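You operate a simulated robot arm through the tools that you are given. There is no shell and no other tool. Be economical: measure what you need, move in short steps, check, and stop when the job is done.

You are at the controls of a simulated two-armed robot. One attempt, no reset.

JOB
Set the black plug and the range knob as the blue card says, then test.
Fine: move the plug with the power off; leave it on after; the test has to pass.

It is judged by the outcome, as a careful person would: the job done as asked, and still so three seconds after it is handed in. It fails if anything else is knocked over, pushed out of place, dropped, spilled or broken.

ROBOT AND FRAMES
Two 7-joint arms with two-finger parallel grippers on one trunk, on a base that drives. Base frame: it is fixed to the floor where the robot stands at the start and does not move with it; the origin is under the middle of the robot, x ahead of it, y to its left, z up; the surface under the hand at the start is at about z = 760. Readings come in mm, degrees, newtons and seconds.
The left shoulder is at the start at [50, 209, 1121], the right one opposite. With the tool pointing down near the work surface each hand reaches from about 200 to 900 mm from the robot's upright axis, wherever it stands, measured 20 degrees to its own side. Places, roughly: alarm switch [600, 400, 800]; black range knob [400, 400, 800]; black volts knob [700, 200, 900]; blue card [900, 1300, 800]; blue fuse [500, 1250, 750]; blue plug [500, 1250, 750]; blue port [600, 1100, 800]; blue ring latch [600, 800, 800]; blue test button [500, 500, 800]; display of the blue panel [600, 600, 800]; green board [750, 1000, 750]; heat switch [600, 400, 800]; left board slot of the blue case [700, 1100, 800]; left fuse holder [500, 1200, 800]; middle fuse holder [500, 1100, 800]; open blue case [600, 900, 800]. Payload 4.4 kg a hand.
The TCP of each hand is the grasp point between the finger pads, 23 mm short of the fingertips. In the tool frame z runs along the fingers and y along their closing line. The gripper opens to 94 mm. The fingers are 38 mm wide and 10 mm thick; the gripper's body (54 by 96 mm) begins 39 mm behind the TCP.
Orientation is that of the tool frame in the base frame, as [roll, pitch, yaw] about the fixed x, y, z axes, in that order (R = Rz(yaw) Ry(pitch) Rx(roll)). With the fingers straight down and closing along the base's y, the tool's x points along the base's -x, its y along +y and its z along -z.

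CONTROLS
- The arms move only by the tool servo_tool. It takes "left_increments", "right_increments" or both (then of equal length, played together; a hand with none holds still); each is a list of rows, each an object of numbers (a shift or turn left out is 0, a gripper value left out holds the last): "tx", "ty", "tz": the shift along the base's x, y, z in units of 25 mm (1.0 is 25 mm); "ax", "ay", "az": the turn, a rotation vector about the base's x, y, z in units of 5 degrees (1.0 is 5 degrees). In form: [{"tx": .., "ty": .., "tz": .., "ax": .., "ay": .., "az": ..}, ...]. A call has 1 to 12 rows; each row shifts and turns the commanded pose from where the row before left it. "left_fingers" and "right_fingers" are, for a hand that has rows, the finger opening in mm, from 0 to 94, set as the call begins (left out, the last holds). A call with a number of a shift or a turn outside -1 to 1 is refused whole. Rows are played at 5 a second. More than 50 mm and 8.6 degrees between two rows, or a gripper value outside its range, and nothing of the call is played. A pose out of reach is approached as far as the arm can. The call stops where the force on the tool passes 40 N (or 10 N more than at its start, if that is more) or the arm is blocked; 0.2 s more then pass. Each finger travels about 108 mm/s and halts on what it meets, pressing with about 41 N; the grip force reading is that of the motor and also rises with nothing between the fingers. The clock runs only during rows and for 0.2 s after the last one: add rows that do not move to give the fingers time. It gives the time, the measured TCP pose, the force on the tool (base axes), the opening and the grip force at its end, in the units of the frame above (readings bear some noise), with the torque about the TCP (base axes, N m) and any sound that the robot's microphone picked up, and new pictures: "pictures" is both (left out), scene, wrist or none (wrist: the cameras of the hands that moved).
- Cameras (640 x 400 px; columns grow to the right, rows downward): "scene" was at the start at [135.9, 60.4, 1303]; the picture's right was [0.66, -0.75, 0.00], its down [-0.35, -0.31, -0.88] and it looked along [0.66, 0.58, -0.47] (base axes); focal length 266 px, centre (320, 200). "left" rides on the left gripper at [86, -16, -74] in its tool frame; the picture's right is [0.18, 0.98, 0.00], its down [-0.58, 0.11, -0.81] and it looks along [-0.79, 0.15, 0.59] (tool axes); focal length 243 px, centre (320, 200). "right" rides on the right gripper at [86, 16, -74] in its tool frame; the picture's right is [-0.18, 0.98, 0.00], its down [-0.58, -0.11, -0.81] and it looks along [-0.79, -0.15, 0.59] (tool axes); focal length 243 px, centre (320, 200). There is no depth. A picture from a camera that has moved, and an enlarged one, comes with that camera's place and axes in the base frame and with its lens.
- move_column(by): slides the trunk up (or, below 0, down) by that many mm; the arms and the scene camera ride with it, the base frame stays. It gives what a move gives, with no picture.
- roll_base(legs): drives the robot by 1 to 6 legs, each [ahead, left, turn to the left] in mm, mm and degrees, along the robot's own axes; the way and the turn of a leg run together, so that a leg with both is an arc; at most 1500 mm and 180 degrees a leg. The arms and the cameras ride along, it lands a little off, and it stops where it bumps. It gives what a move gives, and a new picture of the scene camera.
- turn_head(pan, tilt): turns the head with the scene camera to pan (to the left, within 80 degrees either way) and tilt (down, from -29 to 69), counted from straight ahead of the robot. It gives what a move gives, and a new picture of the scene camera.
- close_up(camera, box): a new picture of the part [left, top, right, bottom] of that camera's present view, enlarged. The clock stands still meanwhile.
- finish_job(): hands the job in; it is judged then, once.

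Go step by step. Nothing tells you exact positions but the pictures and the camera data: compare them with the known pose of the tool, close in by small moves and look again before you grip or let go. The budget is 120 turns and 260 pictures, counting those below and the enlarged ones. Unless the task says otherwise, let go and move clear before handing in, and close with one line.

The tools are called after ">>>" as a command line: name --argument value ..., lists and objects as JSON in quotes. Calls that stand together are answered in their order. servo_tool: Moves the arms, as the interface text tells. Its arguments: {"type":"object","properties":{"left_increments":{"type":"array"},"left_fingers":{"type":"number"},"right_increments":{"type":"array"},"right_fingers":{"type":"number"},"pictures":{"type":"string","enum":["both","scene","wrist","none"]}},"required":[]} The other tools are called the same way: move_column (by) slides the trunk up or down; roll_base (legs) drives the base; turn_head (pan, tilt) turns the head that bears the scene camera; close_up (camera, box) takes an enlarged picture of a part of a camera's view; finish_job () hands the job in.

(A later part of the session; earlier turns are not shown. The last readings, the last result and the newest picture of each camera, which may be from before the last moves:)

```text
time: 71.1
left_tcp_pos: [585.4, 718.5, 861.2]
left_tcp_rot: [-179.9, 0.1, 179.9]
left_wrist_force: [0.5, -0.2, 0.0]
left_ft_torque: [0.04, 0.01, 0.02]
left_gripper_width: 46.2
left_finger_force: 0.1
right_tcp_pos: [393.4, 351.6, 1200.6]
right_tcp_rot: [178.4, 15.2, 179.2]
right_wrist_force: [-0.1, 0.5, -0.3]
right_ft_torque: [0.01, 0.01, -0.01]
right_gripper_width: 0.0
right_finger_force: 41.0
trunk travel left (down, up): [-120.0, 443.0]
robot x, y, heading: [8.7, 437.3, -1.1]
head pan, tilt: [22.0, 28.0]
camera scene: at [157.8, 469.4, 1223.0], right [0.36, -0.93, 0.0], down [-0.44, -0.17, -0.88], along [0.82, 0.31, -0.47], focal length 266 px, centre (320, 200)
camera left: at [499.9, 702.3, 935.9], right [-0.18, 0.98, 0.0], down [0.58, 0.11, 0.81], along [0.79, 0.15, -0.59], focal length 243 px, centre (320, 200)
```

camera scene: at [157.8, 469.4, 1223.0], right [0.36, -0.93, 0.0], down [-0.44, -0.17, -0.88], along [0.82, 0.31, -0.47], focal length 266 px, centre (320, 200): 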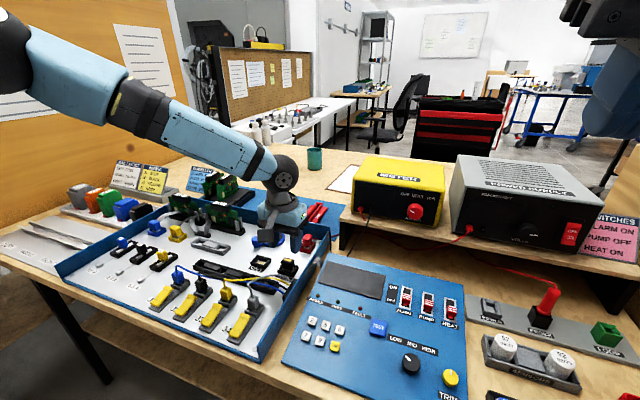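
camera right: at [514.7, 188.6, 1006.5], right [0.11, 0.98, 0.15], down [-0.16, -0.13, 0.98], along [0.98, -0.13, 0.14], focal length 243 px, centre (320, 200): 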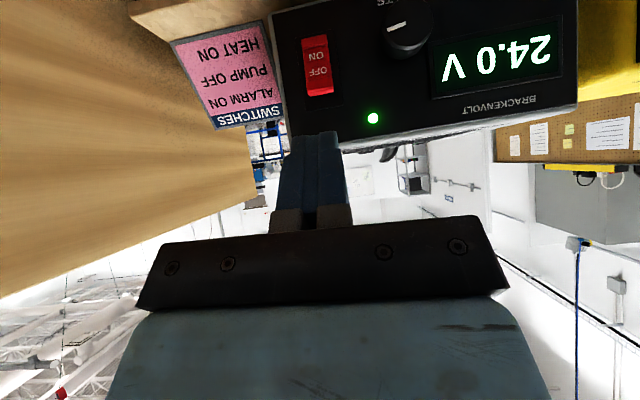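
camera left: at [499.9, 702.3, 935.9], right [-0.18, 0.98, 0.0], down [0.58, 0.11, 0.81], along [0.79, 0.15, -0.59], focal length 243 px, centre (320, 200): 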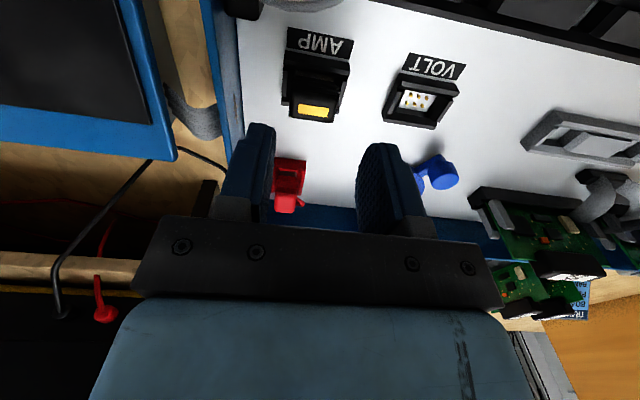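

Now a clean approach; descending in steps.

>>> servo_tool --left_increments '[{"tz": -0.8, "tx": 0.2, "ty": -0.12}, {"tz": -0.6}, {"tz": -0.4}]' --pictures "none"

>>> close_up --camera "left" --box '[220, 60, 420, 185]'

>>> close_up --camera "scene" --box '[250, 235, 330, 285]'

```text
time: 71.9
left_tcp_pos: [591.6, 714.6, 815.4]
left_tcp_rot: [-179.9, 0.1, 179.9]
left_wrist_force: [-0.1, -0.6, 0.5]
left_ft_torque: [-0.02, 0.0, -0.02]
left_gripper_width: 46.0
left_finger_force: 0.1
right_tcp_pos: [393.4, 351.2, 1199.8]
right_tcp_rot: [178.4, 15.1, 179.2]
right_wrist_force: [0.4, -0.1, 0.6]
right_ft_torque: [-0.03, -0.01, 0.02]
right_gripper_width: 0.0
right_finger_force: 41.4
trunk travel left (down, up): [-120.0, 443.0]
robot x, y, heading: [7.1, 434.4, -1.1]
head pan, tilt: [22.0, 28.0]
```

```text
3.20 times, centred on (320, 122) of left
camera zoom: at [505.9, 698.5, 890.7], right [-0.18, 0.98, 0.0], down [0.58, 0.11, 0.81], along [0.79, 0.15, -0.59], focal length 776 px, centre (320, 448)
```

zoom: 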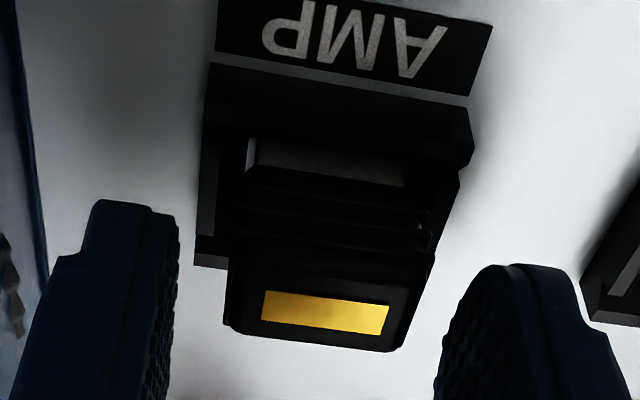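

```text
8.00 times, centred on (290, 260) of scene
camera zoom: at [158.5, 469.0, 1222.9], right [0.36, -0.93, 0.0], down [-0.44, -0.17, -0.88], along [0.82, 0.31, -0.47], focal length 2128 px, centre (560, -280)
```

zoom: 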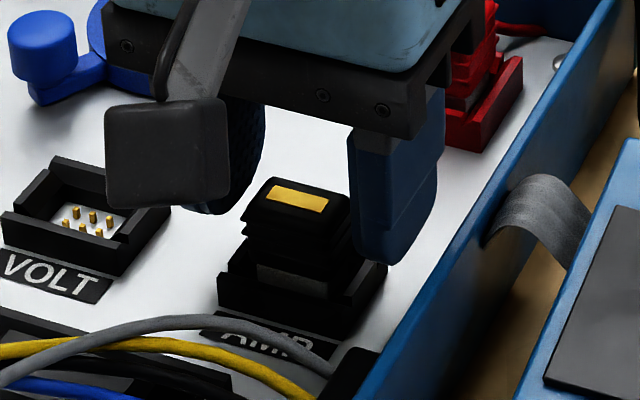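

Alignment is good (plug ~2–3 mm toward +y). Lowering 10 mm more and closing.

>>> servo_tool --left_increments '[{"tz": -0.4, "ty": 0.08}]' --pictures "none"

>>> servo_tool --left_increments '[{}, {}, {}]' --left_fingers 10 --pictures "none"

>>> close_up --camera "left" --box '[220, 60, 420, 185]'

>>> close_up --camera "scene" --box '[250, 235, 330, 285]'

```text
time: 72.3
left_tcp_pos: [593.4, 715.1, 806.6]
left_tcp_rot: [-180.0, 0.1, 179.9]
left_wrist_force: [0.5, 0.5, 0.8]
left_ft_torque: [-0.05, 0.0, -0.01]
left_gripper_width: 46.1
left_finger_force: 0.0
right_tcp_pos: [393.1, 352.5, 1201.9]
right_tcp_rot: [178.5, 15.2, 179.2]
right_wrist_force: [1.4, -0.4, 0.0]
right_ft_torque: [0.0, -0.01, 0.01]
right_gripper_width: 0.1
right_finger_force: 40.7
trunk travel left (down, up): [-120.0, 443.0]
robot x, y, heading: [9.5, 437.4, -1.1]
head pan, tilt: [22.0, 28.0]
```

```text
time: 73.1
left_tcp_pos: [591.4, 713.7, 806.7]
left_tcp_rot: [179.9, 0.1, 179.7]
left_wrist_force: [-0.5, -13.8, -0.5]
left_ft_torque: [-0.45, 0.06, 0.12]
left_gripper_width: 26.6
left_finger_force: 40.7
right_tcp_pos: [393.7, 350.4, 1199.7]
right_tcp_rot: [178.2, 15.2, 179.2]
right_wrist_force: [-0.1, 0.6, -0.3]
right_ft_torque: [-0.01, 0.04, 0.01]
right_gripper_width: 0.2
right_finger_force: 41.6
trunk travel left (down, up): [-120.0, 443.0]
robot x, y, heading: [6.3, 438.7, -1.0]
head pan, tilt: [22.0, 28.0]
```

```text
3.20 times, centred on (320, 122) of left
camera zoom: at [506.2, 698.7, 882.2], right [-0.18, 0.98, 0.0], down [0.58, 0.11, 0.81], along [0.79, 0.15, -0.59], focal length 776 px, centre (320, 448)
```

zoom: 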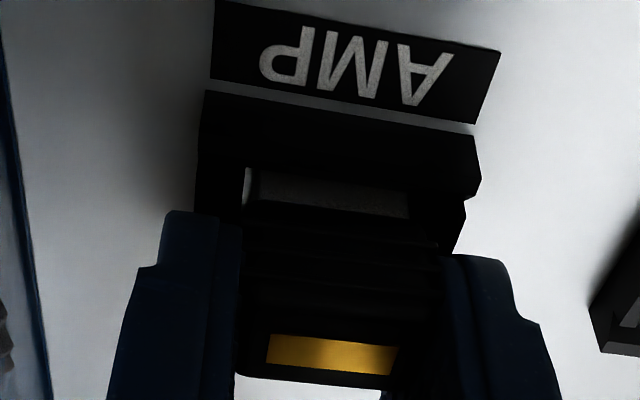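

```text
8.00 times, centred on (290, 260) of scene
camera zoom: at [158.2, 467.8, 1222.9], right [0.36, -0.93, 0.0], down [-0.44, -0.17, -0.88], along [0.82, 0.32, -0.47], focal length 2128 px, centre (560, -280)
```

zoom: 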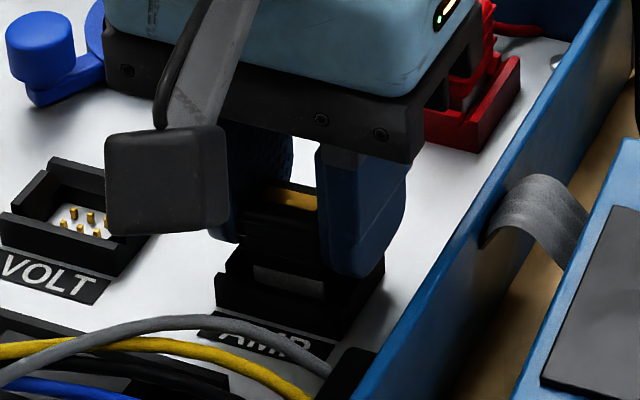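

Gripped at 26.6 mm. Relieving the lateral force first, then pulling straight up.

>>> servo_tool --left_increments '[{"ty": -0.08}, {}]' --pictures "none"

>>> servo_tool --left_increments '[{"tz": 0.2}, {"tz": 0.2}, {"tz": 0.3}, {"tz": 0.4}, {"tz": 0.5}]' --pictures "wrist"

```text
time: 73.7
left_tcp_pos: [592.3, 714.3, 806.7]
left_tcp_rot: [179.9, 0.1, 179.8]
left_wrist_force: [-4.5, -8.5, 4.2]
left_ft_torque: [-0.29, 0.19, 0.07]
left_gripper_width: 26.6
left_finger_force: 40.7
right_tcp_pos: [393.4, 350.8, 1200.3]
right_tcp_rot: [178.4, 15.2, 179.1]
right_wrist_force: [-0.2, 0.1, 0.1]
right_ft_torque: [0.0, -0.05, -0.03]
right_gripper_width: 0.0
right_finger_force: 40.5
trunk travel left (down, up): [-120.0, 443.0]
robot x, y, heading: [2.2, 437.9, -1.2]
head pan, tilt: [22.0, 28.0]
```

```text
time: 74.9
left_tcp_pos: [594.0, 713.3, 844.2]
left_tcp_rot: [-180.0, 0.1, 179.8]
left_wrist_force: [-0.2, -0.4, -0.8]
left_ft_torque: [0.0, 0.01, 0.0]
left_gripper_width: 26.5
left_finger_force: 41.2
right_tcp_pos: [392.7, 351.9, 1201.1]
right_tcp_rot: [178.5, 15.3, 179.2]
right_wrist_force: [-0.3, 0.3, 1.0]
right_ft_torque: [-0.02, 0.01, -0.01]
right_gripper_width: 0.1
right_finger_force: 41.2
trunk travel left (down, up): [-120.0, 443.0]
robot x, y, heading: [8.8, 437.5, -0.9]
head pan, tilt: [22.0, 28.0]
camera left: at [508.0, 698.0, 919.9], right [-0.18, 0.98, 0.0], down [0.58, 0.11, 0.81], along [0.79, 0.15, -0.59], focal length 243 px, centre (320, 200)
```

left: 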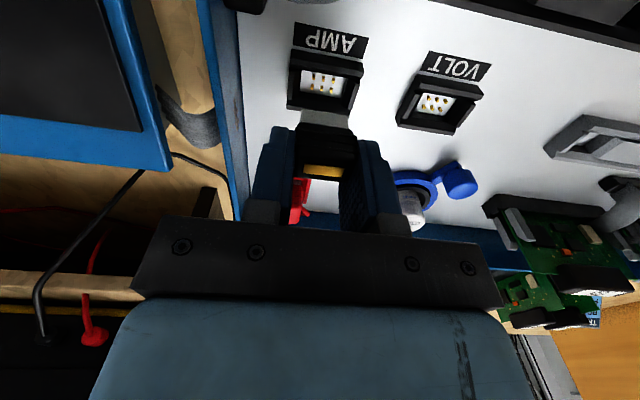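

The plug is out. I'll measure the exact AMP→VOLT offset from both empty sockets.

>>> close_up --camera "left" --box '[270, 10, 510, 160]'

>>> close_up --camera "scene" --box '[240, 240, 320, 290]'

```text
2.67 times, centred on (390, 85) of left
camera zoom: at [508.0, 698.0, 919.9], right [-0.18, 0.98, 0.0], down [0.58, 0.11, 0.81], along [0.79, 0.15, -0.59], focal length 647 px, centre (133, 507)
```

zoom: 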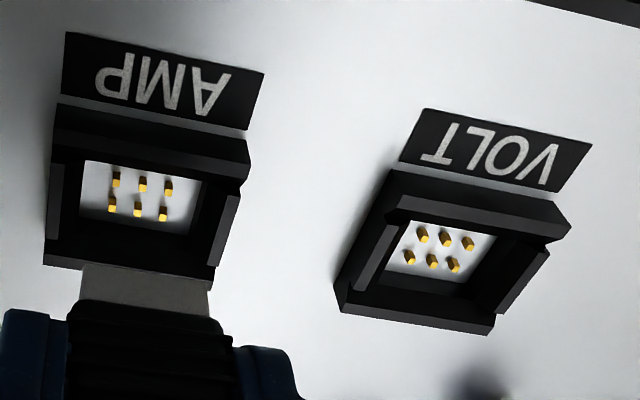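

```text
8.00 times, centred on (280, 265) of scene
camera zoom: at [158.0, 468.9, 1222.9], right [0.36, -0.93, 0.0], down [-0.44, -0.17, -0.88], along [0.82, 0.32, -0.47], focal length 2128 px, centre (640, -320)
```

zoom: 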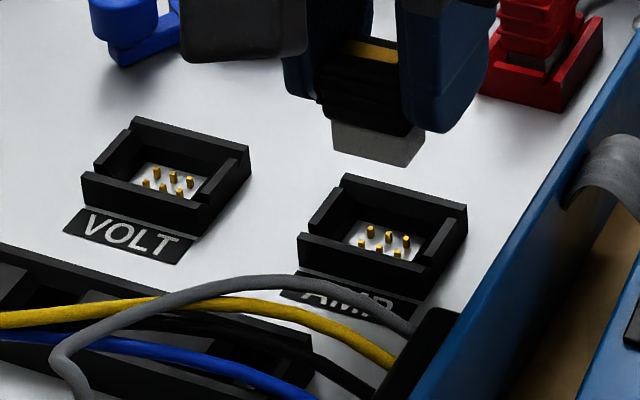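

The offset measures about 75.5 mm in +y. I'll move at this height and check that VOLT then sits in the wrist view exactly where AMP did (pins at zoom (139,196)).

>>> servo_tool --left_increments '[{"ty": 0.75}, {"ty": 0.75}, {"ty": 0.75}, {"ty": 0.77}, {}]' --pictures "none"

>>> close_up --camera "left" --box '[270, 10, 510, 160]'

>>> close_up --camera "scene" --box '[240, 240, 320, 290]'

```text
time: 76.1
left_tcp_pos: [592.1, 788.8, 846.6]
left_tcp_rot: [179.9, 0.1, 179.9]
left_wrist_force: [0.6, 0.1, -0.6]
left_ft_torque: [0.01, -0.01, 0.0]
left_gripper_width: 26.6
left_finger_force: 41.1
right_tcp_pos: [393.6, 352.4, 1200.2]
right_tcp_rot: [178.4, 15.2, 179.1]
right_wrist_force: [-0.2, -0.5, 0.3]
right_ft_torque: [-0.03, 0.0, 0.0]
right_gripper_width: 0.0
right_finger_force: 40.9
trunk travel left (down, up): [-120.0, 443.0]
robot x, y, heading: [3.0, 436.6, -1.0]
head pan, tilt: [22.0, 28.0]
```

```text
2.67 times, centred on (390, 85) of left
camera zoom: at [506.0, 773.0, 921.2], right [-0.18, 0.98, 0.0], down [0.58, 0.11, 0.81], along [0.79, 0.15, -0.59], focal length 647 px, centre (133, 507)
```

zoom: 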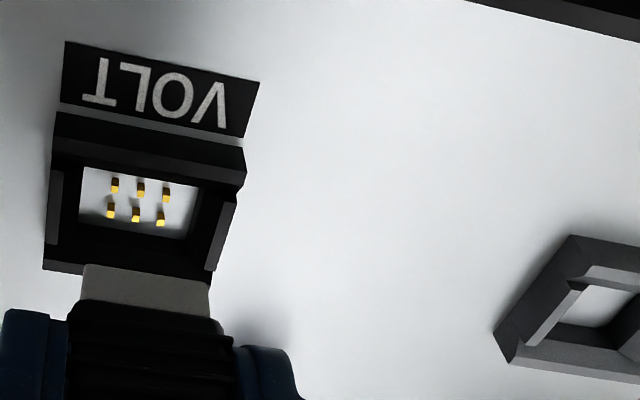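

```text
8.00 times, centred on (280, 265) of scene
camera zoom: at [158.4, 468.8, 1222.9], right [0.36, -0.93, 0.0], down [-0.44, -0.17, -0.88], along [0.82, 0.31, -0.47], focal length 2128 px, centre (640, -320)
```

zoom: 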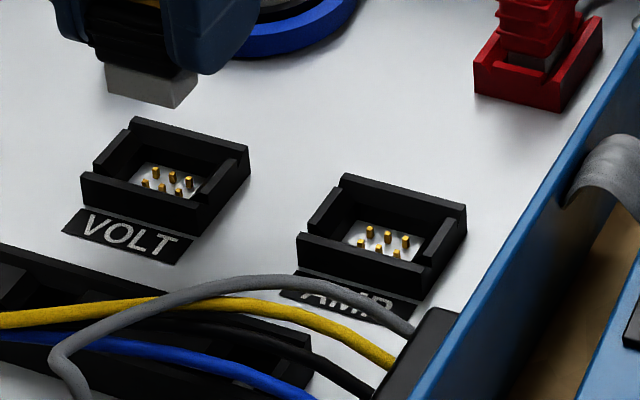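

y matches within ~0.3 mm; x is ~1.4 mm short. Correcting x and lowering until just above the socket.

>>> servo_tool --left_increments '[{"tx": 0.055, "tz": -0.4}, {"tz": -0.4}, {}]' --pictures "none"

>>> close_up --camera "left" --box '[240, 20, 432, 140]'

>>> close_up --camera "scene" --box '[230, 235, 294, 275]'

```text
time: 76.9
left_tcp_pos: [595.0, 788.0, 824.3]
left_tcp_rot: [180.0, 0.1, 179.9]
left_wrist_force: [0.6, 0.4, 0.9]
left_ft_torque: [0.01, 0.0, 0.0]
left_gripper_width: 26.6
left_finger_force: 40.8
right_tcp_pos: [393.3, 352.1, 1200.4]
right_tcp_rot: [178.4, 15.1, 179.2]
right_wrist_force: [-0.5, 0.5, 0.1]
right_ft_torque: [0.04, 0.01, 0.0]
right_gripper_width: 0.0
right_finger_force: 41.4
trunk travel left (down, up): [-120.0, 443.0]
robot x, y, heading: [10.5, 435.0, -1.1]
head pan, tilt: [22.0, 28.0]
```

```text
3.33 times, centred on (336, 80) of left
camera zoom: at [508.1, 772.8, 900.3], right [-0.18, 0.98, 0.0], down [0.58, 0.11, 0.81], along [0.79, 0.15, -0.59], focal length 809 px, centre (267, 600)
```

zoom: 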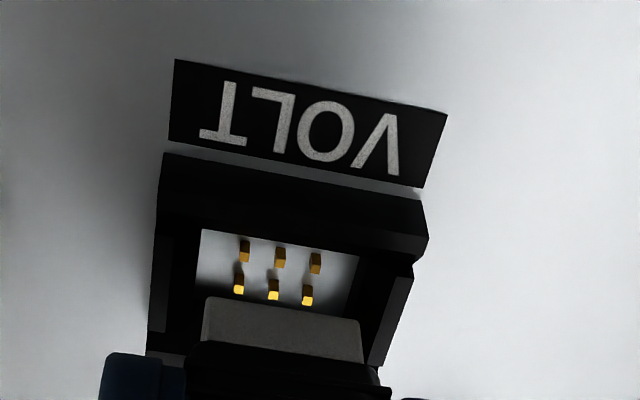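

```text
10.00 times, centred on (262, 255) of scene
camera zoom: at [158.2, 468.9, 1222.9], right [0.36, -0.93, 0.0], down [-0.44, -0.17, -0.88], along [0.82, 0.32, -0.47], focal length 2660 px, centre (900, -350)
```

zoom: 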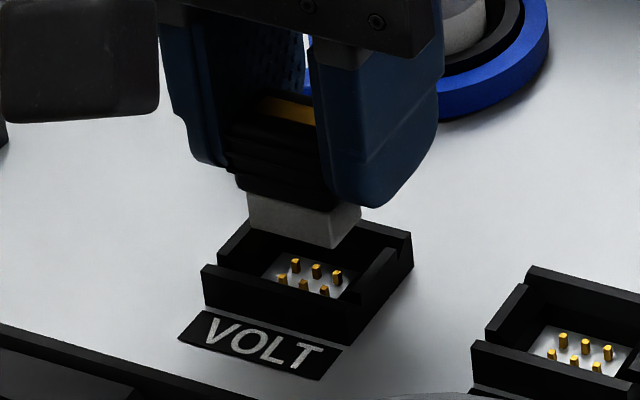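

Looks aligned. Lowering the plug into the socket in small steps.

>>> servo_tool --left_increments '[{"tz": -0.2}, {"tz": -0.2}, {}]' --pictures "none"

>>> close_up --camera "left" --box '[240, 20, 432, 140]'

>>> close_up --camera "scene" --box '[230, 235, 294, 275]'

```text
time: 77.7
left_tcp_pos: [594.7, 789.4, 816.6]
left_tcp_rot: [180.0, 0.1, 179.9]
left_wrist_force: [-0.2, 0.7, 0.0]
left_ft_torque: [0.02, -0.01, -0.02]
left_gripper_width: 26.8
left_finger_force: 40.7
right_tcp_pos: [393.5, 351.0, 1199.9]
right_tcp_rot: [178.4, 15.3, 179.1]
right_wrist_force: [-0.5, -0.1, 0.6]
right_ft_torque: [-0.02, -0.01, -0.03]
right_gripper_width: 0.0
right_finger_force: 41.0
trunk travel left (down, up): [-120.0, 443.0]
robot x, y, heading: [4.5, 441.1, -1.1]
head pan, tilt: [22.0, 28.0]
```

```text
3.33 times, centred on (336, 80) of left
camera zoom: at [508.3, 773.1, 891.0], right [-0.18, 0.98, 0.0], down [0.58, 0.11, 0.81], along [0.79, 0.15, -0.59], focal length 809 px, centre (267, 600)
```

zoom: 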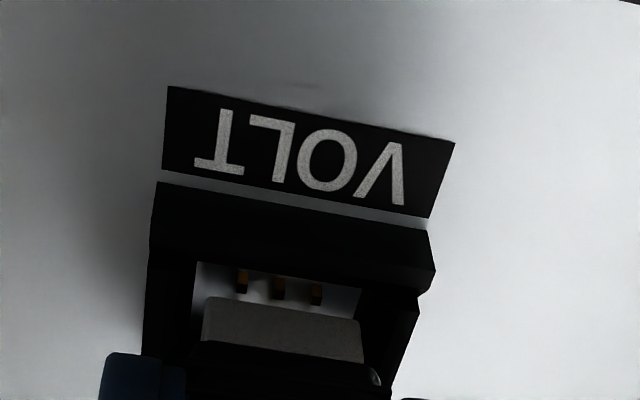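

```text
10.00 times, centred on (262, 255) of scene
camera zoom: at [158.2, 469.0, 1222.9], right [0.36, -0.93, 0.0], down [-0.44, -0.17, -0.88], along [0.82, 0.31, -0.47], focal length 2660 px, centre (900, -350)
```

zoom: 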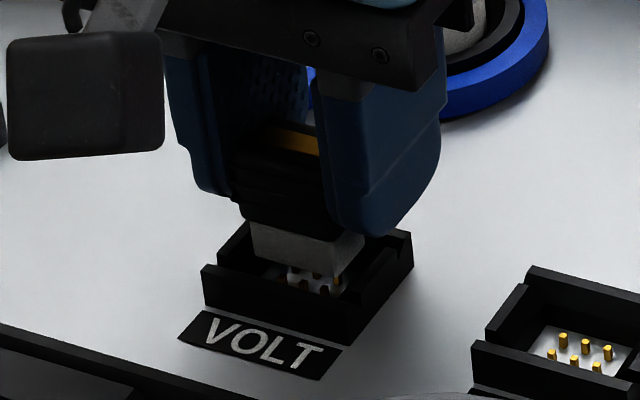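

No contact force; continuing down the last ~10 mm slowly.

>>> servo_tool --left_increments '[{"tz": -0.15}, {"tz": -0.15}, {"tz": -0.1}, {}]' --pictures "none"

>>> close_up --camera "left" --box '[240, 20, 432, 140]'

>>> close_up --camera "scene" --box '[230, 235, 294, 275]'

```text
time: 78.7
left_tcp_pos: [593.0, 790.5, 807.3]
left_tcp_rot: [179.9, 0.2, -180.0]
left_wrist_force: [-5.1, 5.0, 13.9]
left_ft_torque: [0.14, 0.37, 0.02]
left_gripper_width: 26.4
left_finger_force: 41.1
right_tcp_pos: [391.6, 351.3, 1201.3]
right_tcp_rot: [178.4, 15.4, 179.2]
right_wrist_force: [0.6, 0.9, -0.1]
right_ft_torque: [0.0, 0.0, 0.0]
right_gripper_width: 0.1
right_finger_force: 41.3
trunk travel left (down, up): [-120.0, 443.0]
robot x, y, heading: [3.7, 439.6, -0.9]
head pan, tilt: [22.0, 28.0]
```

```text
3.33 times, centred on (336, 80) of left
camera zoom: at [507.6, 773.6, 882.3], right [-0.18, 0.98, 0.0], down [0.58, 0.11, 0.81], along [0.8, 0.15, -0.59], focal length 809 px, centre (267, 600)
```

zoom: 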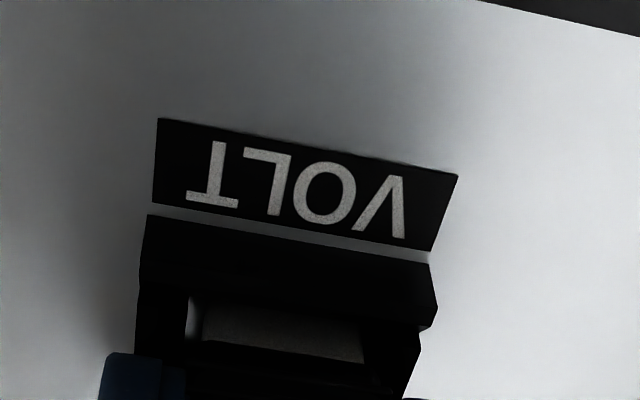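

```text
10.00 times, centred on (262, 255) of scene
camera zoom: at [156.5, 468.6, 1223.4], right [0.36, -0.93, 0.0], down [-0.44, -0.17, -0.88], along [0.83, 0.32, -0.47], focal length 2660 px, centre (900, -350)
```

zoom: 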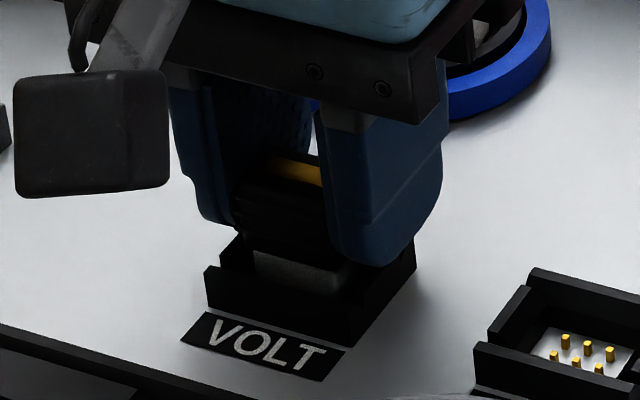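

It's nearly seated (13.9 N upward at z 807.3 vs 806.7 seated before). Pressing a little more.

>>> servo_tool --left_increments '[{"tz": -0.1}, {"tz": -0.1}, {}]' --pictures "none"

```text
time: 79.3
left_tcp_pos: [593.5, 789.5, 805.7]
left_tcp_rot: [179.9, 0.7, 179.9]
left_wrist_force: [-12.3, 1.4, 20.2]
left_ft_torque: [-0.01, 0.59, 0.02]
left_gripper_width: 26.4
left_finger_force: 40.6
right_tcp_pos: [390.4, 352.2, 1200.9]
right_tcp_rot: [178.3, 15.3, 179.3]
right_wrist_force: [1.3, 0.4, -0.5]
right_ft_torque: [0.04, -0.01, -0.02]
right_gripper_width: 0.0
right_finger_force: 41.4
trunk travel left (down, up): [-120.0, 443.0]
robot x, y, heading: [8.0, 439.2, -1.1]
head pan, tilt: [22.0, 28.0]
stopped in row 3 (left hand): the force on the tool passed its limit at 43 N (the readings are from after the stop); the commanded pose is now the measured one
```

Firm stop at 43 N, z 805.7: seated. Releasing and rising.

>>> servo_tool --left_increments '[{}, {}, {"tz": 0.5}, {"tz": 1}, {"tz": 1}, {"tz": 1}]' --left_fingers 46 --pictures "wrist"

>>> close_up --camera "left" --box '[220, 0, 460, 150]'

>>> close_up --camera "scene" --box '[230, 235, 310, 285]'

```text
time: 79.8
left_tcp_pos: [593.4, 793.3, 806.3]
left_tcp_rot: [179.8, 0.7, -179.7]
left_wrist_force: [-7.1, 8.8, 17.3]
left_ft_torque: [-0.26, 0.47, -0.21]
left_gripper_width: 42.5
left_finger_force: 0.1
right_tcp_pos: [391.2, 353.0, 1201.2]
right_tcp_rot: [178.3, 15.3, 179.4]
right_wrist_force: [-0.4, -0.3, 0.2]
right_ft_torque: [0.05, -0.03, -0.02]
right_gripper_width: 0.1
right_finger_force: 41.5
trunk travel left (down, up): [-120.0, 443.0]
robot x, y, heading: [2.8, 441.5, -1.0]
head pan, tilt: [22.0, 28.0]
stopped in row 2 (left hand): the force on the tool passed its limit at 41 N (the readings are from after the stop); the commanded pose is now the measured one
camera left: at [508.0, 776.8, 880.7], right [-0.19, 0.98, 0.0], down [0.57, 0.11, 0.81], along [0.8, 0.15, -0.58], focal length 243 px, centre (320, 200)
```

left: 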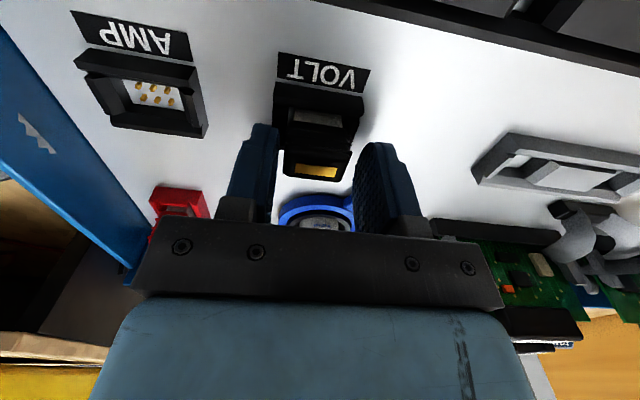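

```text
2.67 times, centred on (340, 75) of left
camera zoom: at [508.0, 776.8, 880.7], right [-0.19, 0.98, 0.0], down [0.57, 0.11, 0.81], along [0.8, 0.15, -0.58], focal length 647 px, centre (267, 533)
```

zoom: 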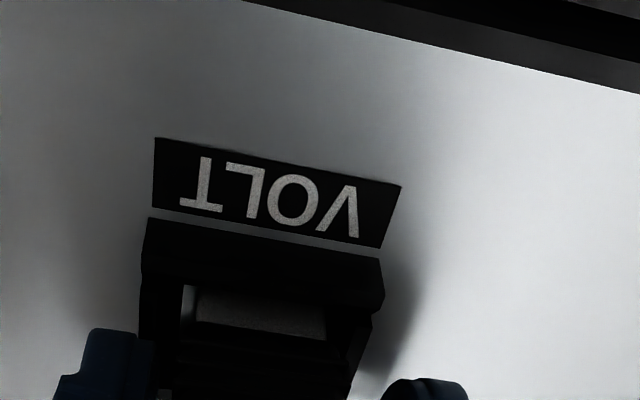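

```text
8.00 times, centred on (270, 260) of scene
camera zoom: at [156.2, 469.1, 1223.1], right [0.36, -0.93, 0.0], down [-0.44, -0.17, -0.88], along [0.82, 0.32, -0.47], focal length 2128 px, centre (720, -280)
```

zoom: 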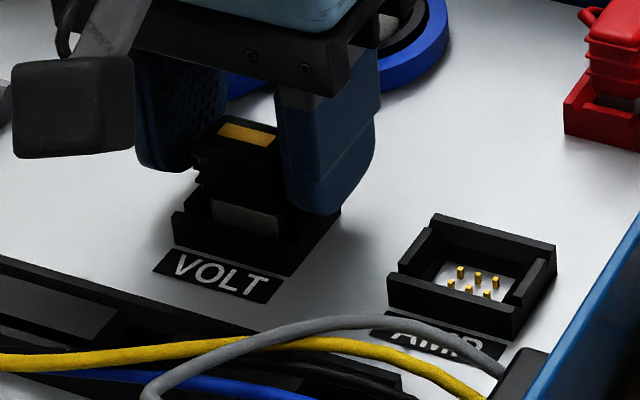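

Some residual contact while opening, so I'll rise gently and look.

>>> servo_tool --left_increments '[{"tz": 0.3}, {"tz": 0.5}, {"tz": 1}, {"tz": 1}]' --pictures "wrist"

>>> close_up --camera "left" --box '[220, 0, 460, 150]'

>>> close_up --camera "scene" --box '[230, 235, 310, 285]'

```text
time: 80.8
left_tcp_pos: [595.1, 792.1, 874.3]
left_tcp_rot: [179.8, 0.5, -179.9]
left_wrist_force: [-0.2, 0.3, 0.1]
left_ft_torque: [0.0, -0.01, -0.01]
left_gripper_width: 46.0
left_finger_force: 0.1
right_tcp_pos: [392.4, 354.0, 1199.6]
right_tcp_rot: [178.4, 15.2, 179.4]
right_wrist_force: [-0.4, -0.5, 0.1]
right_ft_torque: [-0.02, 0.0, -0.02]
right_gripper_width: 0.0
right_finger_force: 41.3
trunk travel left (down, up): [-120.0, 443.0]
robot x, y, heading: [4.6, 437.5, -0.9]
head pan, tilt: [22.0, 28.0]
camera left: at [508.2, 775.8, 948.6], right [-0.19, 0.98, 0.0], down [0.57, 0.11, 0.81], along [0.8, 0.15, -0.58], focal length 243 px, centre (320, 200)
```

left: 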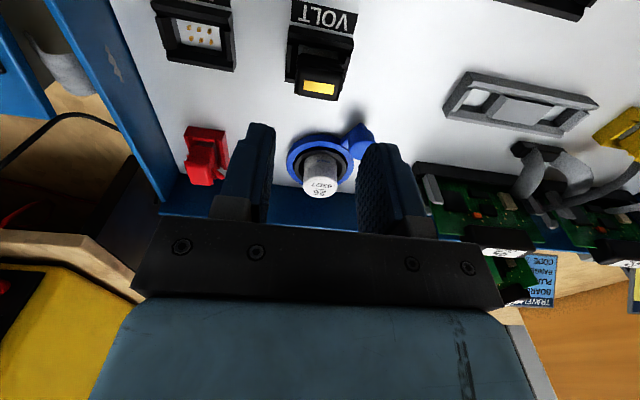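

```text
2.67 times, centred on (340, 75) of left
camera zoom: at [508.2, 775.8, 948.6], right [-0.19, 0.98, 0.0], down [0.57, 0.11, 0.81], along [0.8, 0.15, -0.58], focal length 647 px, centre (267, 533)
```

zoom: 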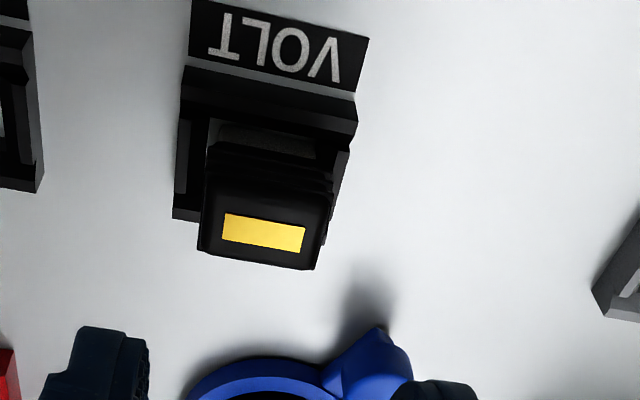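

```text
8.00 times, centred on (270, 260) of scene
camera zoom: at [157.6, 469.7, 1222.9], right [0.36, -0.93, 0.0], down [-0.44, -0.17, -0.88], along [0.82, 0.32, -0.47], focal length 2128 px, centre (720, -280)
```

zoom: 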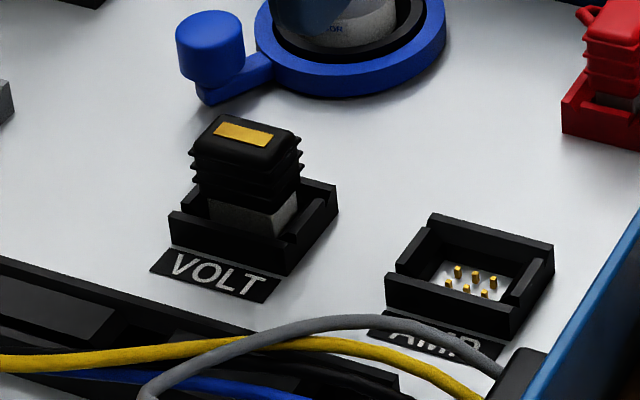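

The plug is in VOLT but perhaps ~1–2 mm proud compared with its seat in AMP. I'll close the fingers and press on its top.

>>> servo_tool --left_increments '[{"tx": -0.1, "ty": -0.04}, {}, {"tz": -0.8}, {"tz": -0.6}, {"tz": -0.4}]' --left_fingers 0 --pictures "none"

>>> close_up --camera "scene" --box '[230, 225, 310, 275]'

>>> close_up --camera "left" --box '[220, 40, 460, 190]'

```text
time: 82.0
left_tcp_pos: [592.7, 790.1, 831.0]
left_tcp_rot: [179.9, 0.5, -179.9]
left_wrist_force: [0.3, -0.3, 0.5]
left_ft_torque: [0.03, 0.01, -0.01]
left_gripper_width: 0.0
left_finger_force: 41.1
right_tcp_pos: [393.7, 354.5, 1199.8]
right_tcp_rot: [178.4, 15.1, 179.4]
right_wrist_force: [0.5, -0.4, 0.1]
right_ft_torque: [-0.02, 0.0, 0.0]
right_gripper_width: 0.0
right_finger_force: 41.0
trunk travel left (down, up): [-120.0, 443.0]
robot x, y, heading: [6.6, 438.4, -1.3]
head pan, tilt: [22.0, 28.0]
```

```text
8.00 times, centred on (270, 250) of scene
camera zoom: at [157.9, 470.0, 1223.0], right [0.36, -0.93, 0.0], down [-0.44, -0.17, -0.88], along [0.82, 0.32, -0.47], focal length 2128 px, centre (720, -200)
```

zoom: 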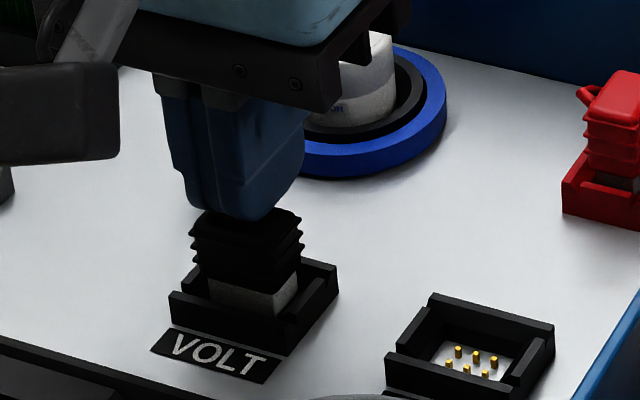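

```text
2.67 times, centred on (340, 115) of left
camera zoom: at [506.1, 775.6, 904.7], right [-0.19, 0.98, 0.0], down [0.57, 0.11, 0.81], along [0.8, 0.15, -0.58], focal length 647 px, centre (267, 427)
```

zoom: 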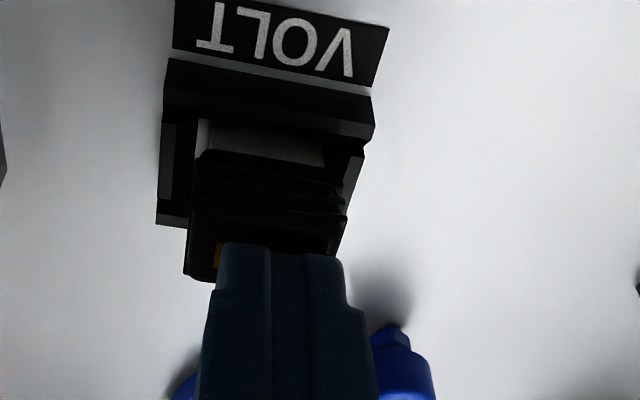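

Fingers are over the plug top; pressing down with force limit.

>>> servo_tool --left_increments '[{"tz": -0.2, "ty": -0.1}, {"tz": -0.15}, {"tz": -0.12}, {"tz": -0.12}, {"tz": -0.1}, {"tz": -0.1}]' --pictures "none"

>>> close_up --camera "scene" --box '[230, 225, 310, 275]'

```text
time: 82.5
left_tcp_pos: [592.5, 788.4, 830.5]
left_tcp_rot: [179.8, 1.3, -179.8]
left_wrist_force: [-5.0, 3.3, 26.4]
left_ft_torque: [0.15, 0.52, -0.07]
left_gripper_width: 0.0
left_finger_force: 40.8
right_tcp_pos: [390.7, 352.1, 1202.4]
right_tcp_rot: [178.3, 15.3, 179.4]
right_wrist_force: [-1.2, 0.4, -0.3]
right_ft_torque: [-0.01, 0.02, 0.04]
right_gripper_width: 0.1
right_finger_force: 41.4
trunk travel left (down, up): [-120.0, 443.0]
robot x, y, heading: [3.6, 435.9, -0.9]
head pan, tilt: [22.0, 28.0]
stopped in row 2 (left hand): the force on the tool passed its limit at 44 N (the readings are from after the stop); the commanded pose is now the measured one
```

```text
8.00 times, centred on (270, 250) of scene
camera zoom: at [155.4, 469.3, 1223.6], right [0.36, -0.93, 0.0], down [-0.44, -0.17, -0.88], along [0.82, 0.32, -0.47], focal length 2128 px, centre (720, -200)
```

zoom: 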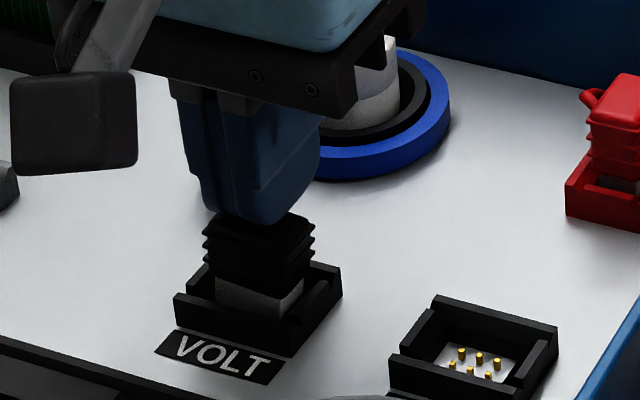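

The plug top height (~807) equals what it was when seated in AMP, and it's a hard stop: fully seated. Rising clear and looking at the panel and its knob.

>>> servo_tool --left_increments '[{"tz": 1}, {"tz": 1}, {"tz": 1}, {"tz": 1}, {"tz": 1}, {"tz": 1}]' --pictures "none"

>>> turn_head --pan 8 --tilt 45

>>> close_up --camera "scene" --box '[320, 150, 480, 250]'

```text
time: 83.9
left_tcp_pos: [594.3, 790.5, 976.6]
left_tcp_rot: [179.9, 1.0, -179.8]
left_wrist_force: [0.3, -0.3, 0.4]
left_ft_torque: [-0.02, -0.01, -0.03]
left_gripper_width: 0.0
left_finger_force: 41.1
right_tcp_pos: [393.7, 353.6, 1199.9]
right_tcp_rot: [178.4, 15.3, 179.4]
right_wrist_force: [0.6, 0.5, 0.0]
right_ft_torque: [-0.02, -0.02, 0.0]
right_gripper_width: 0.0
right_finger_force: 41.2
trunk travel left (down, up): [-120.0, 443.0]
robot x, y, heading: [9.3, 439.4, -1.1]
head pan, tilt: [22.0, 28.0]
```

```text
time: 84.7
left_tcp_pos: [593.2, 791.5, 976.4]
left_tcp_rot: [179.9, 0.8, -179.8]
left_wrist_force: [-0.3, -0.3, -0.1]
left_ft_torque: [-0.02, 0.0, 0.01]
left_gripper_width: 0.0
left_finger_force: 40.9
right_tcp_pos: [393.8, 354.7, 1199.9]
right_tcp_rot: [178.3, 15.2, 179.3]
right_wrist_force: [0.1, -0.6, -0.1]
right_ft_torque: [0.02, 0.01, 0.01]
right_gripper_width: 0.2
right_finger_force: 41.2
trunk travel left (down, up): [-120.0, 443.0]
robot x, y, heading: [6.2, 435.5, -0.7]
head pan, tilt: [8.0, 45.0]
camera scene: at [153.6, 447.3, 1197.2], right [0.12, -0.99, 0.0], down [-0.7, -0.09, -0.71], along [0.7, 0.09, -0.71], focal length 266 px, centre (320, 200)
```

scene: 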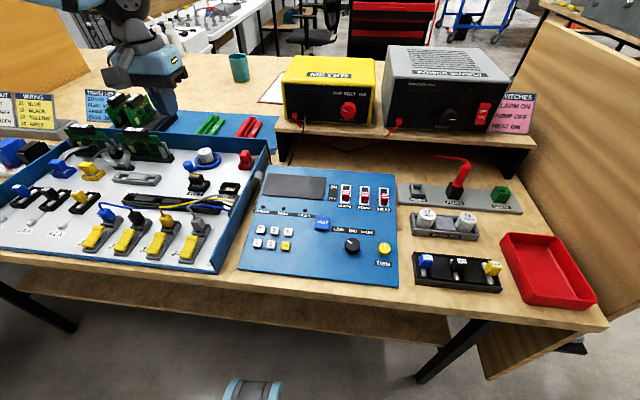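

```text
4.00 times, centred on (400, 200) of scene
camera zoom: at [153.6, 447.3, 1197.2], right [0.12, -0.99, 0.0], down [-0.7, -0.09, -0.71], along [0.7, 0.09, -0.71], focal length 1064 px, centre (0, 200)
```

zoom: 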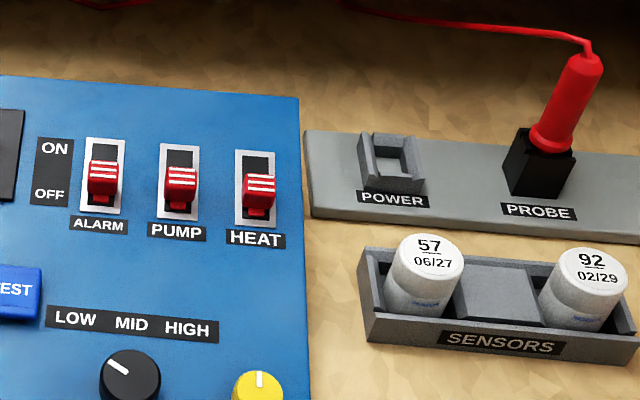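

Zooming on the knob and TEST button from this view.

>>> close_up --camera "scene" --box '[300, 200, 412, 270]'

>>> close_up --camera "scene" --box '[180, 140, 280, 210]'

```text
5.71 times, centred on (356, 235) of scene
camera zoom: at [153.6, 447.3, 1197.2], right [0.12, -0.99, 0.0], down [-0.7, -0.09, -0.71], along [0.7, 0.09, -0.71], focal length 1520 px, centre (114, 0)
```

zoom: 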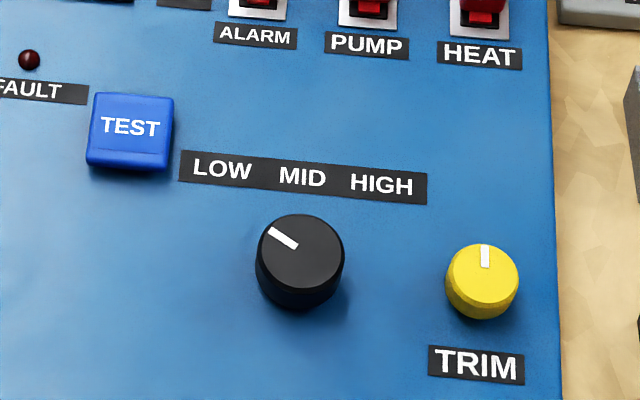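

```text
5.71 times, centred on (230, 175) of scene
camera zoom: at [153.6, 447.3, 1197.2], right [0.12, -0.99, 0.0], down [-0.7, -0.09, -0.71], along [0.7, 0.09, -0.71], focal length 1520 px, centre (834, 343)
```

zoom: 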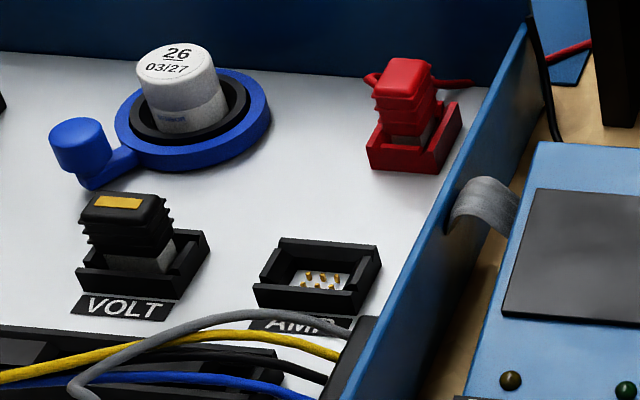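

Knob top centre ≈ [442, 423, 802], TEST top ≈ [490, 483, 797], panel slopes ~15°. The knob is at LOW and must turn ~100° clockwise to HIGH. I'll raise the trunk, drive to y≈200, and set the knob with the left hand.

>>> move_column --by 290

>>> roll_base --legs '[[0, -240, 1]]'

>>> servo_tool --left_increments '[{"tx": -1, "ty": -0.8}, {"tx": -1, "ty": -0.8}, {"tx": -1, "ty": -0.8}, {"tx": -1, "ty": -0.8}, {"tx": -1, "ty": -0.8}, {"tx": -1, "ty": -0.8}]' --left_fingers 44 --pictures "none"

```text
time: 87.6
left_tcp_pos: [594.2, 790.4, 1265.8]
left_tcp_rot: [179.9, 1.0, -179.9]
left_wrist_force: [1.0, 0.6, -0.2]
left_ft_torque: [0.04, 0.03, 0.02]
left_gripper_width: 0.2
left_finger_force: 41.1
right_tcp_pos: [393.9, 355.8, 1490.9]
right_tcp_rot: [178.4, 15.2, 179.4]
right_wrist_force: [0.3, 0.0, 0.5]
right_ft_torque: [0.01, -0.01, 0.0]
right_gripper_width: 0.0
right_finger_force: 41.0
trunk travel left (down, up): [-410.0, 153.0]
robot x, y, heading: [2.1, 439.5, -0.8]
head pan, tilt: [8.0, 45.0]
```

```text
time: 90.4
left_tcp_pos: [584.7, 556.8, 1265.1]
left_tcp_rot: [179.9, 0.9, -178.7]
left_wrist_force: [-0.5, 0.2, 0.5]
left_ft_torque: [0.02, -0.02, 0.0]
left_gripper_width: 0.0
left_finger_force: 40.8
right_tcp_pos: [392.8, 115.3, 1489.5]
right_tcp_rot: [178.4, 15.2, -179.4]
right_wrist_force: [-0.5, -0.4, -0.5]
right_ft_torque: [0.0, -0.01, 0.01]
right_gripper_width: 0.0
right_finger_force: 41.3
trunk travel left (down, up): [-410.0, 153.0]
robot x, y, heading: [7.1, 191.5, 0.1]
head pan, tilt: [8.0, 45.0]
camera scene: at [151.9, 203.9, 1487.1], right [0.14, -0.99, 0.0], down [-0.7, -0.1, -0.71], along [0.7, 0.1, -0.71], focal length 266 px, centre (320, 200)
```

scene: 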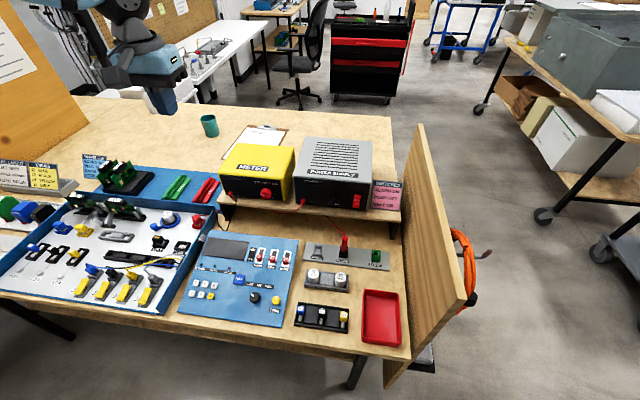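

```text
time: 91.8
left_tcp_pos: [434.7, 436.4, 1264.9]
left_tcp_rot: [179.8, 0.9, -178.5]
left_wrist_force: [-0.7, -0.1, 0.8]
left_ft_torque: [-0.02, -0.03, 0.01]
left_gripper_width: 44.0
left_finger_force: 0.1
right_tcp_pos: [392.5, 113.7, 1491.2]
right_tcp_rot: [178.2, 15.1, -179.4]
right_wrist_force: [-0.1, -0.6, 0.0]
right_ft_torque: [0.0, -0.03, 0.0]
right_gripper_width: 0.0
right_finger_force: 40.9
trunk travel left (down, up): [-410.0, 153.0]
robot x, y, heading: [7.0, 193.3, 0.2]
head pan, tilt: [8.0, 45.0]
```

Lowering the trunk 150 and then bringing the hand down, tilted to the panel normal and pre-rotated +50° about it.

>>> move_column --by -150

>>> servo_tool --left_increments '[{"tz": -1, "ay": -1}, {"tz": -1, "ay": -1}, {"tz": -1, "ay": -0.9, "az": -0.3}, {"tz": -1, "ax": -0.266, "az": 0.964}, {"tz": -1, "ax": -0.266, "az": 0.964}, {"tz": -1, "ax": -0.266, "az": 0.964}, {"tz": -1, "ax": -0.266, "az": 0.964}, {"tz": -1, "ax": -0.266, "az": 0.964}, {"ax": -0.266, "az": 0.964}, {"ax": -0.266, "az": 0.964}, {"ax": -0.266, "az": 0.964}, {"ax": -0.266, "az": 0.964}]'

```text
time: 93.6
left_tcp_pos: [434.7, 435.7, 1116.4]
left_tcp_rot: [179.9, 0.9, -178.7]
left_wrist_force: [0.5, 0.1, -0.6]
left_ft_torque: [0.0, -0.02, -0.01]
left_gripper_width: 44.2
left_finger_force: 0.1
right_tcp_pos: [392.3, 113.7, 1340.4]
right_tcp_rot: [178.4, 15.1, -179.4]
right_wrist_force: [-0.3, 0.4, 0.0]
right_ft_torque: [0.0, 0.04, 0.04]
right_gripper_width: 0.0
right_finger_force: 40.9
trunk travel left (down, up): [-260.0, 303.0]
robot x, y, heading: [2.5, 193.2, -0.0]
head pan, tilt: [8.0, 45.0]
```

```text
time: 96.2
left_tcp_pos: [436.1, 435.6, 915.0]
left_tcp_rot: [-168.7, 10.7, -134.1]
left_wrist_force: [-0.4, 0.6, 0.1]
left_ft_torque: [0.03, -0.02, 0.01]
left_gripper_width: 43.9
left_finger_force: 0.0
right_tcp_pos: [392.0, 115.3, 1340.7]
right_tcp_rot: [178.5, 15.3, -179.3]
right_wrist_force: [0.0, -0.8, -0.3]
right_ft_torque: [-0.04, -0.03, 0.0]
right_gripper_width: 0.0
right_finger_force: 40.7
trunk travel left (down, up): [-260.0, 303.0]
robot x, y, heading: [3.8, 189.0, 0.1]
head pan, tilt: [8.0, 45.0]
camera scene: at [151.9, 203.6, 1337.1], right [0.14, -0.99, 0.0], down [-0.7, -0.1, -0.71], along [0.7, 0.1, -0.71], focal length 266 px, centre (320, 200)
camera left: at [368.6, 362.8, 975.1], right [-0.79, 0.57, -0.22], down [0.11, 0.49, 0.86], along [0.6, 0.66, -0.45], focal length 243 px, centre (320, 200)
```

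scene: 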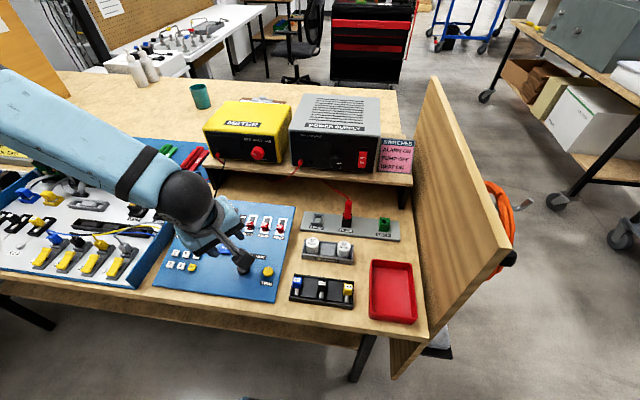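
left: 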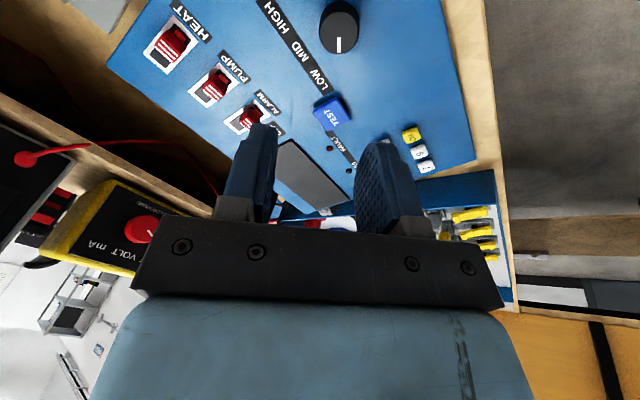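

Tool axis matches the panel normal, and the wrist view confirms the knob at (442.5, 422, 802). Moving to hover above it.

>>> servo_tool --left_increments '[{"tx": -0.14, "ty": -0.26, "tz": -0.9}, {"tx": -0.14, "ty": -0.26, "tz": -0.9}, {"tz": -0.9}]' --pictures "none"

>>> close_up --camera "left" --box '[220, 30, 460, 180]'

>>> close_up --camera "scene" --box '[190, 220, 302, 290]'

```text
time: 97.0
left_tcp_pos: [428.0, 429.7, 855.1]
left_tcp_rot: [-168.8, 10.7, -134.1]
left_wrist_force: [-0.2, 0.9, -0.2]
left_ft_torque: [0.02, -0.02, 0.01]
left_gripper_width: 44.0
left_finger_force: 0.0
left hand out of reach, approached as far as the arm can: row 3
right_tcp_pos: [393.8, 115.9, 1340.2]
right_tcp_rot: [178.4, 15.2, -179.4]
right_wrist_force: [-0.5, 0.4, 0.6]
right_ft_torque: [-0.04, -0.02, -0.03]
right_gripper_width: 0.0
right_finger_force: 40.7
trunk travel left (down, up): [-260.0, 303.0]
robot x, y, heading: [5.5, 194.0, 0.1]
head pan, tilt: [8.0, 45.0]
```

```text
2.67 times, centred on (340, 105) of left
camera zoom: at [361.0, 357.4, 915.3], right [-0.79, 0.57, -0.22], down [0.11, 0.49, 0.86], along [0.6, 0.66, -0.45], focal length 647 px, centre (267, 453)
```

zoom: 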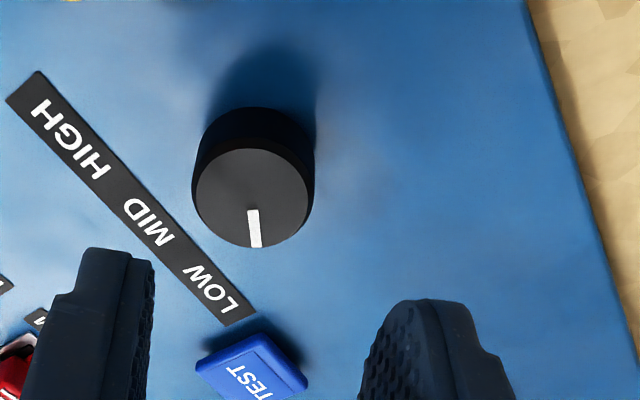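

```text
5.71 times, centred on (246, 255) of scene
camera zoom: at [151.7, 204.1, 1337.1], right [0.14, -0.99, 0.0], down [-0.7, -0.1, -0.71], along [0.7, 0.1, -0.71], focal length 1520 px, centre (743, -114)
```

zoom: 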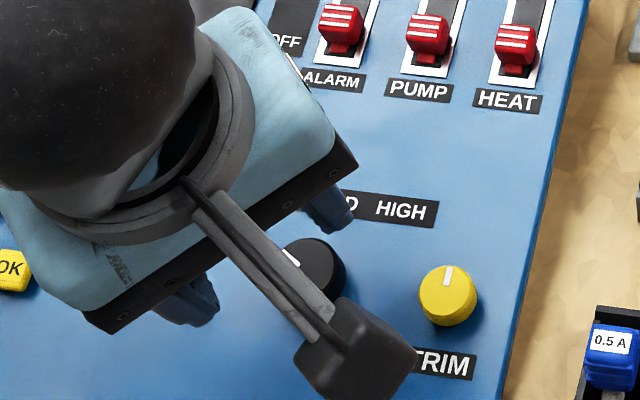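

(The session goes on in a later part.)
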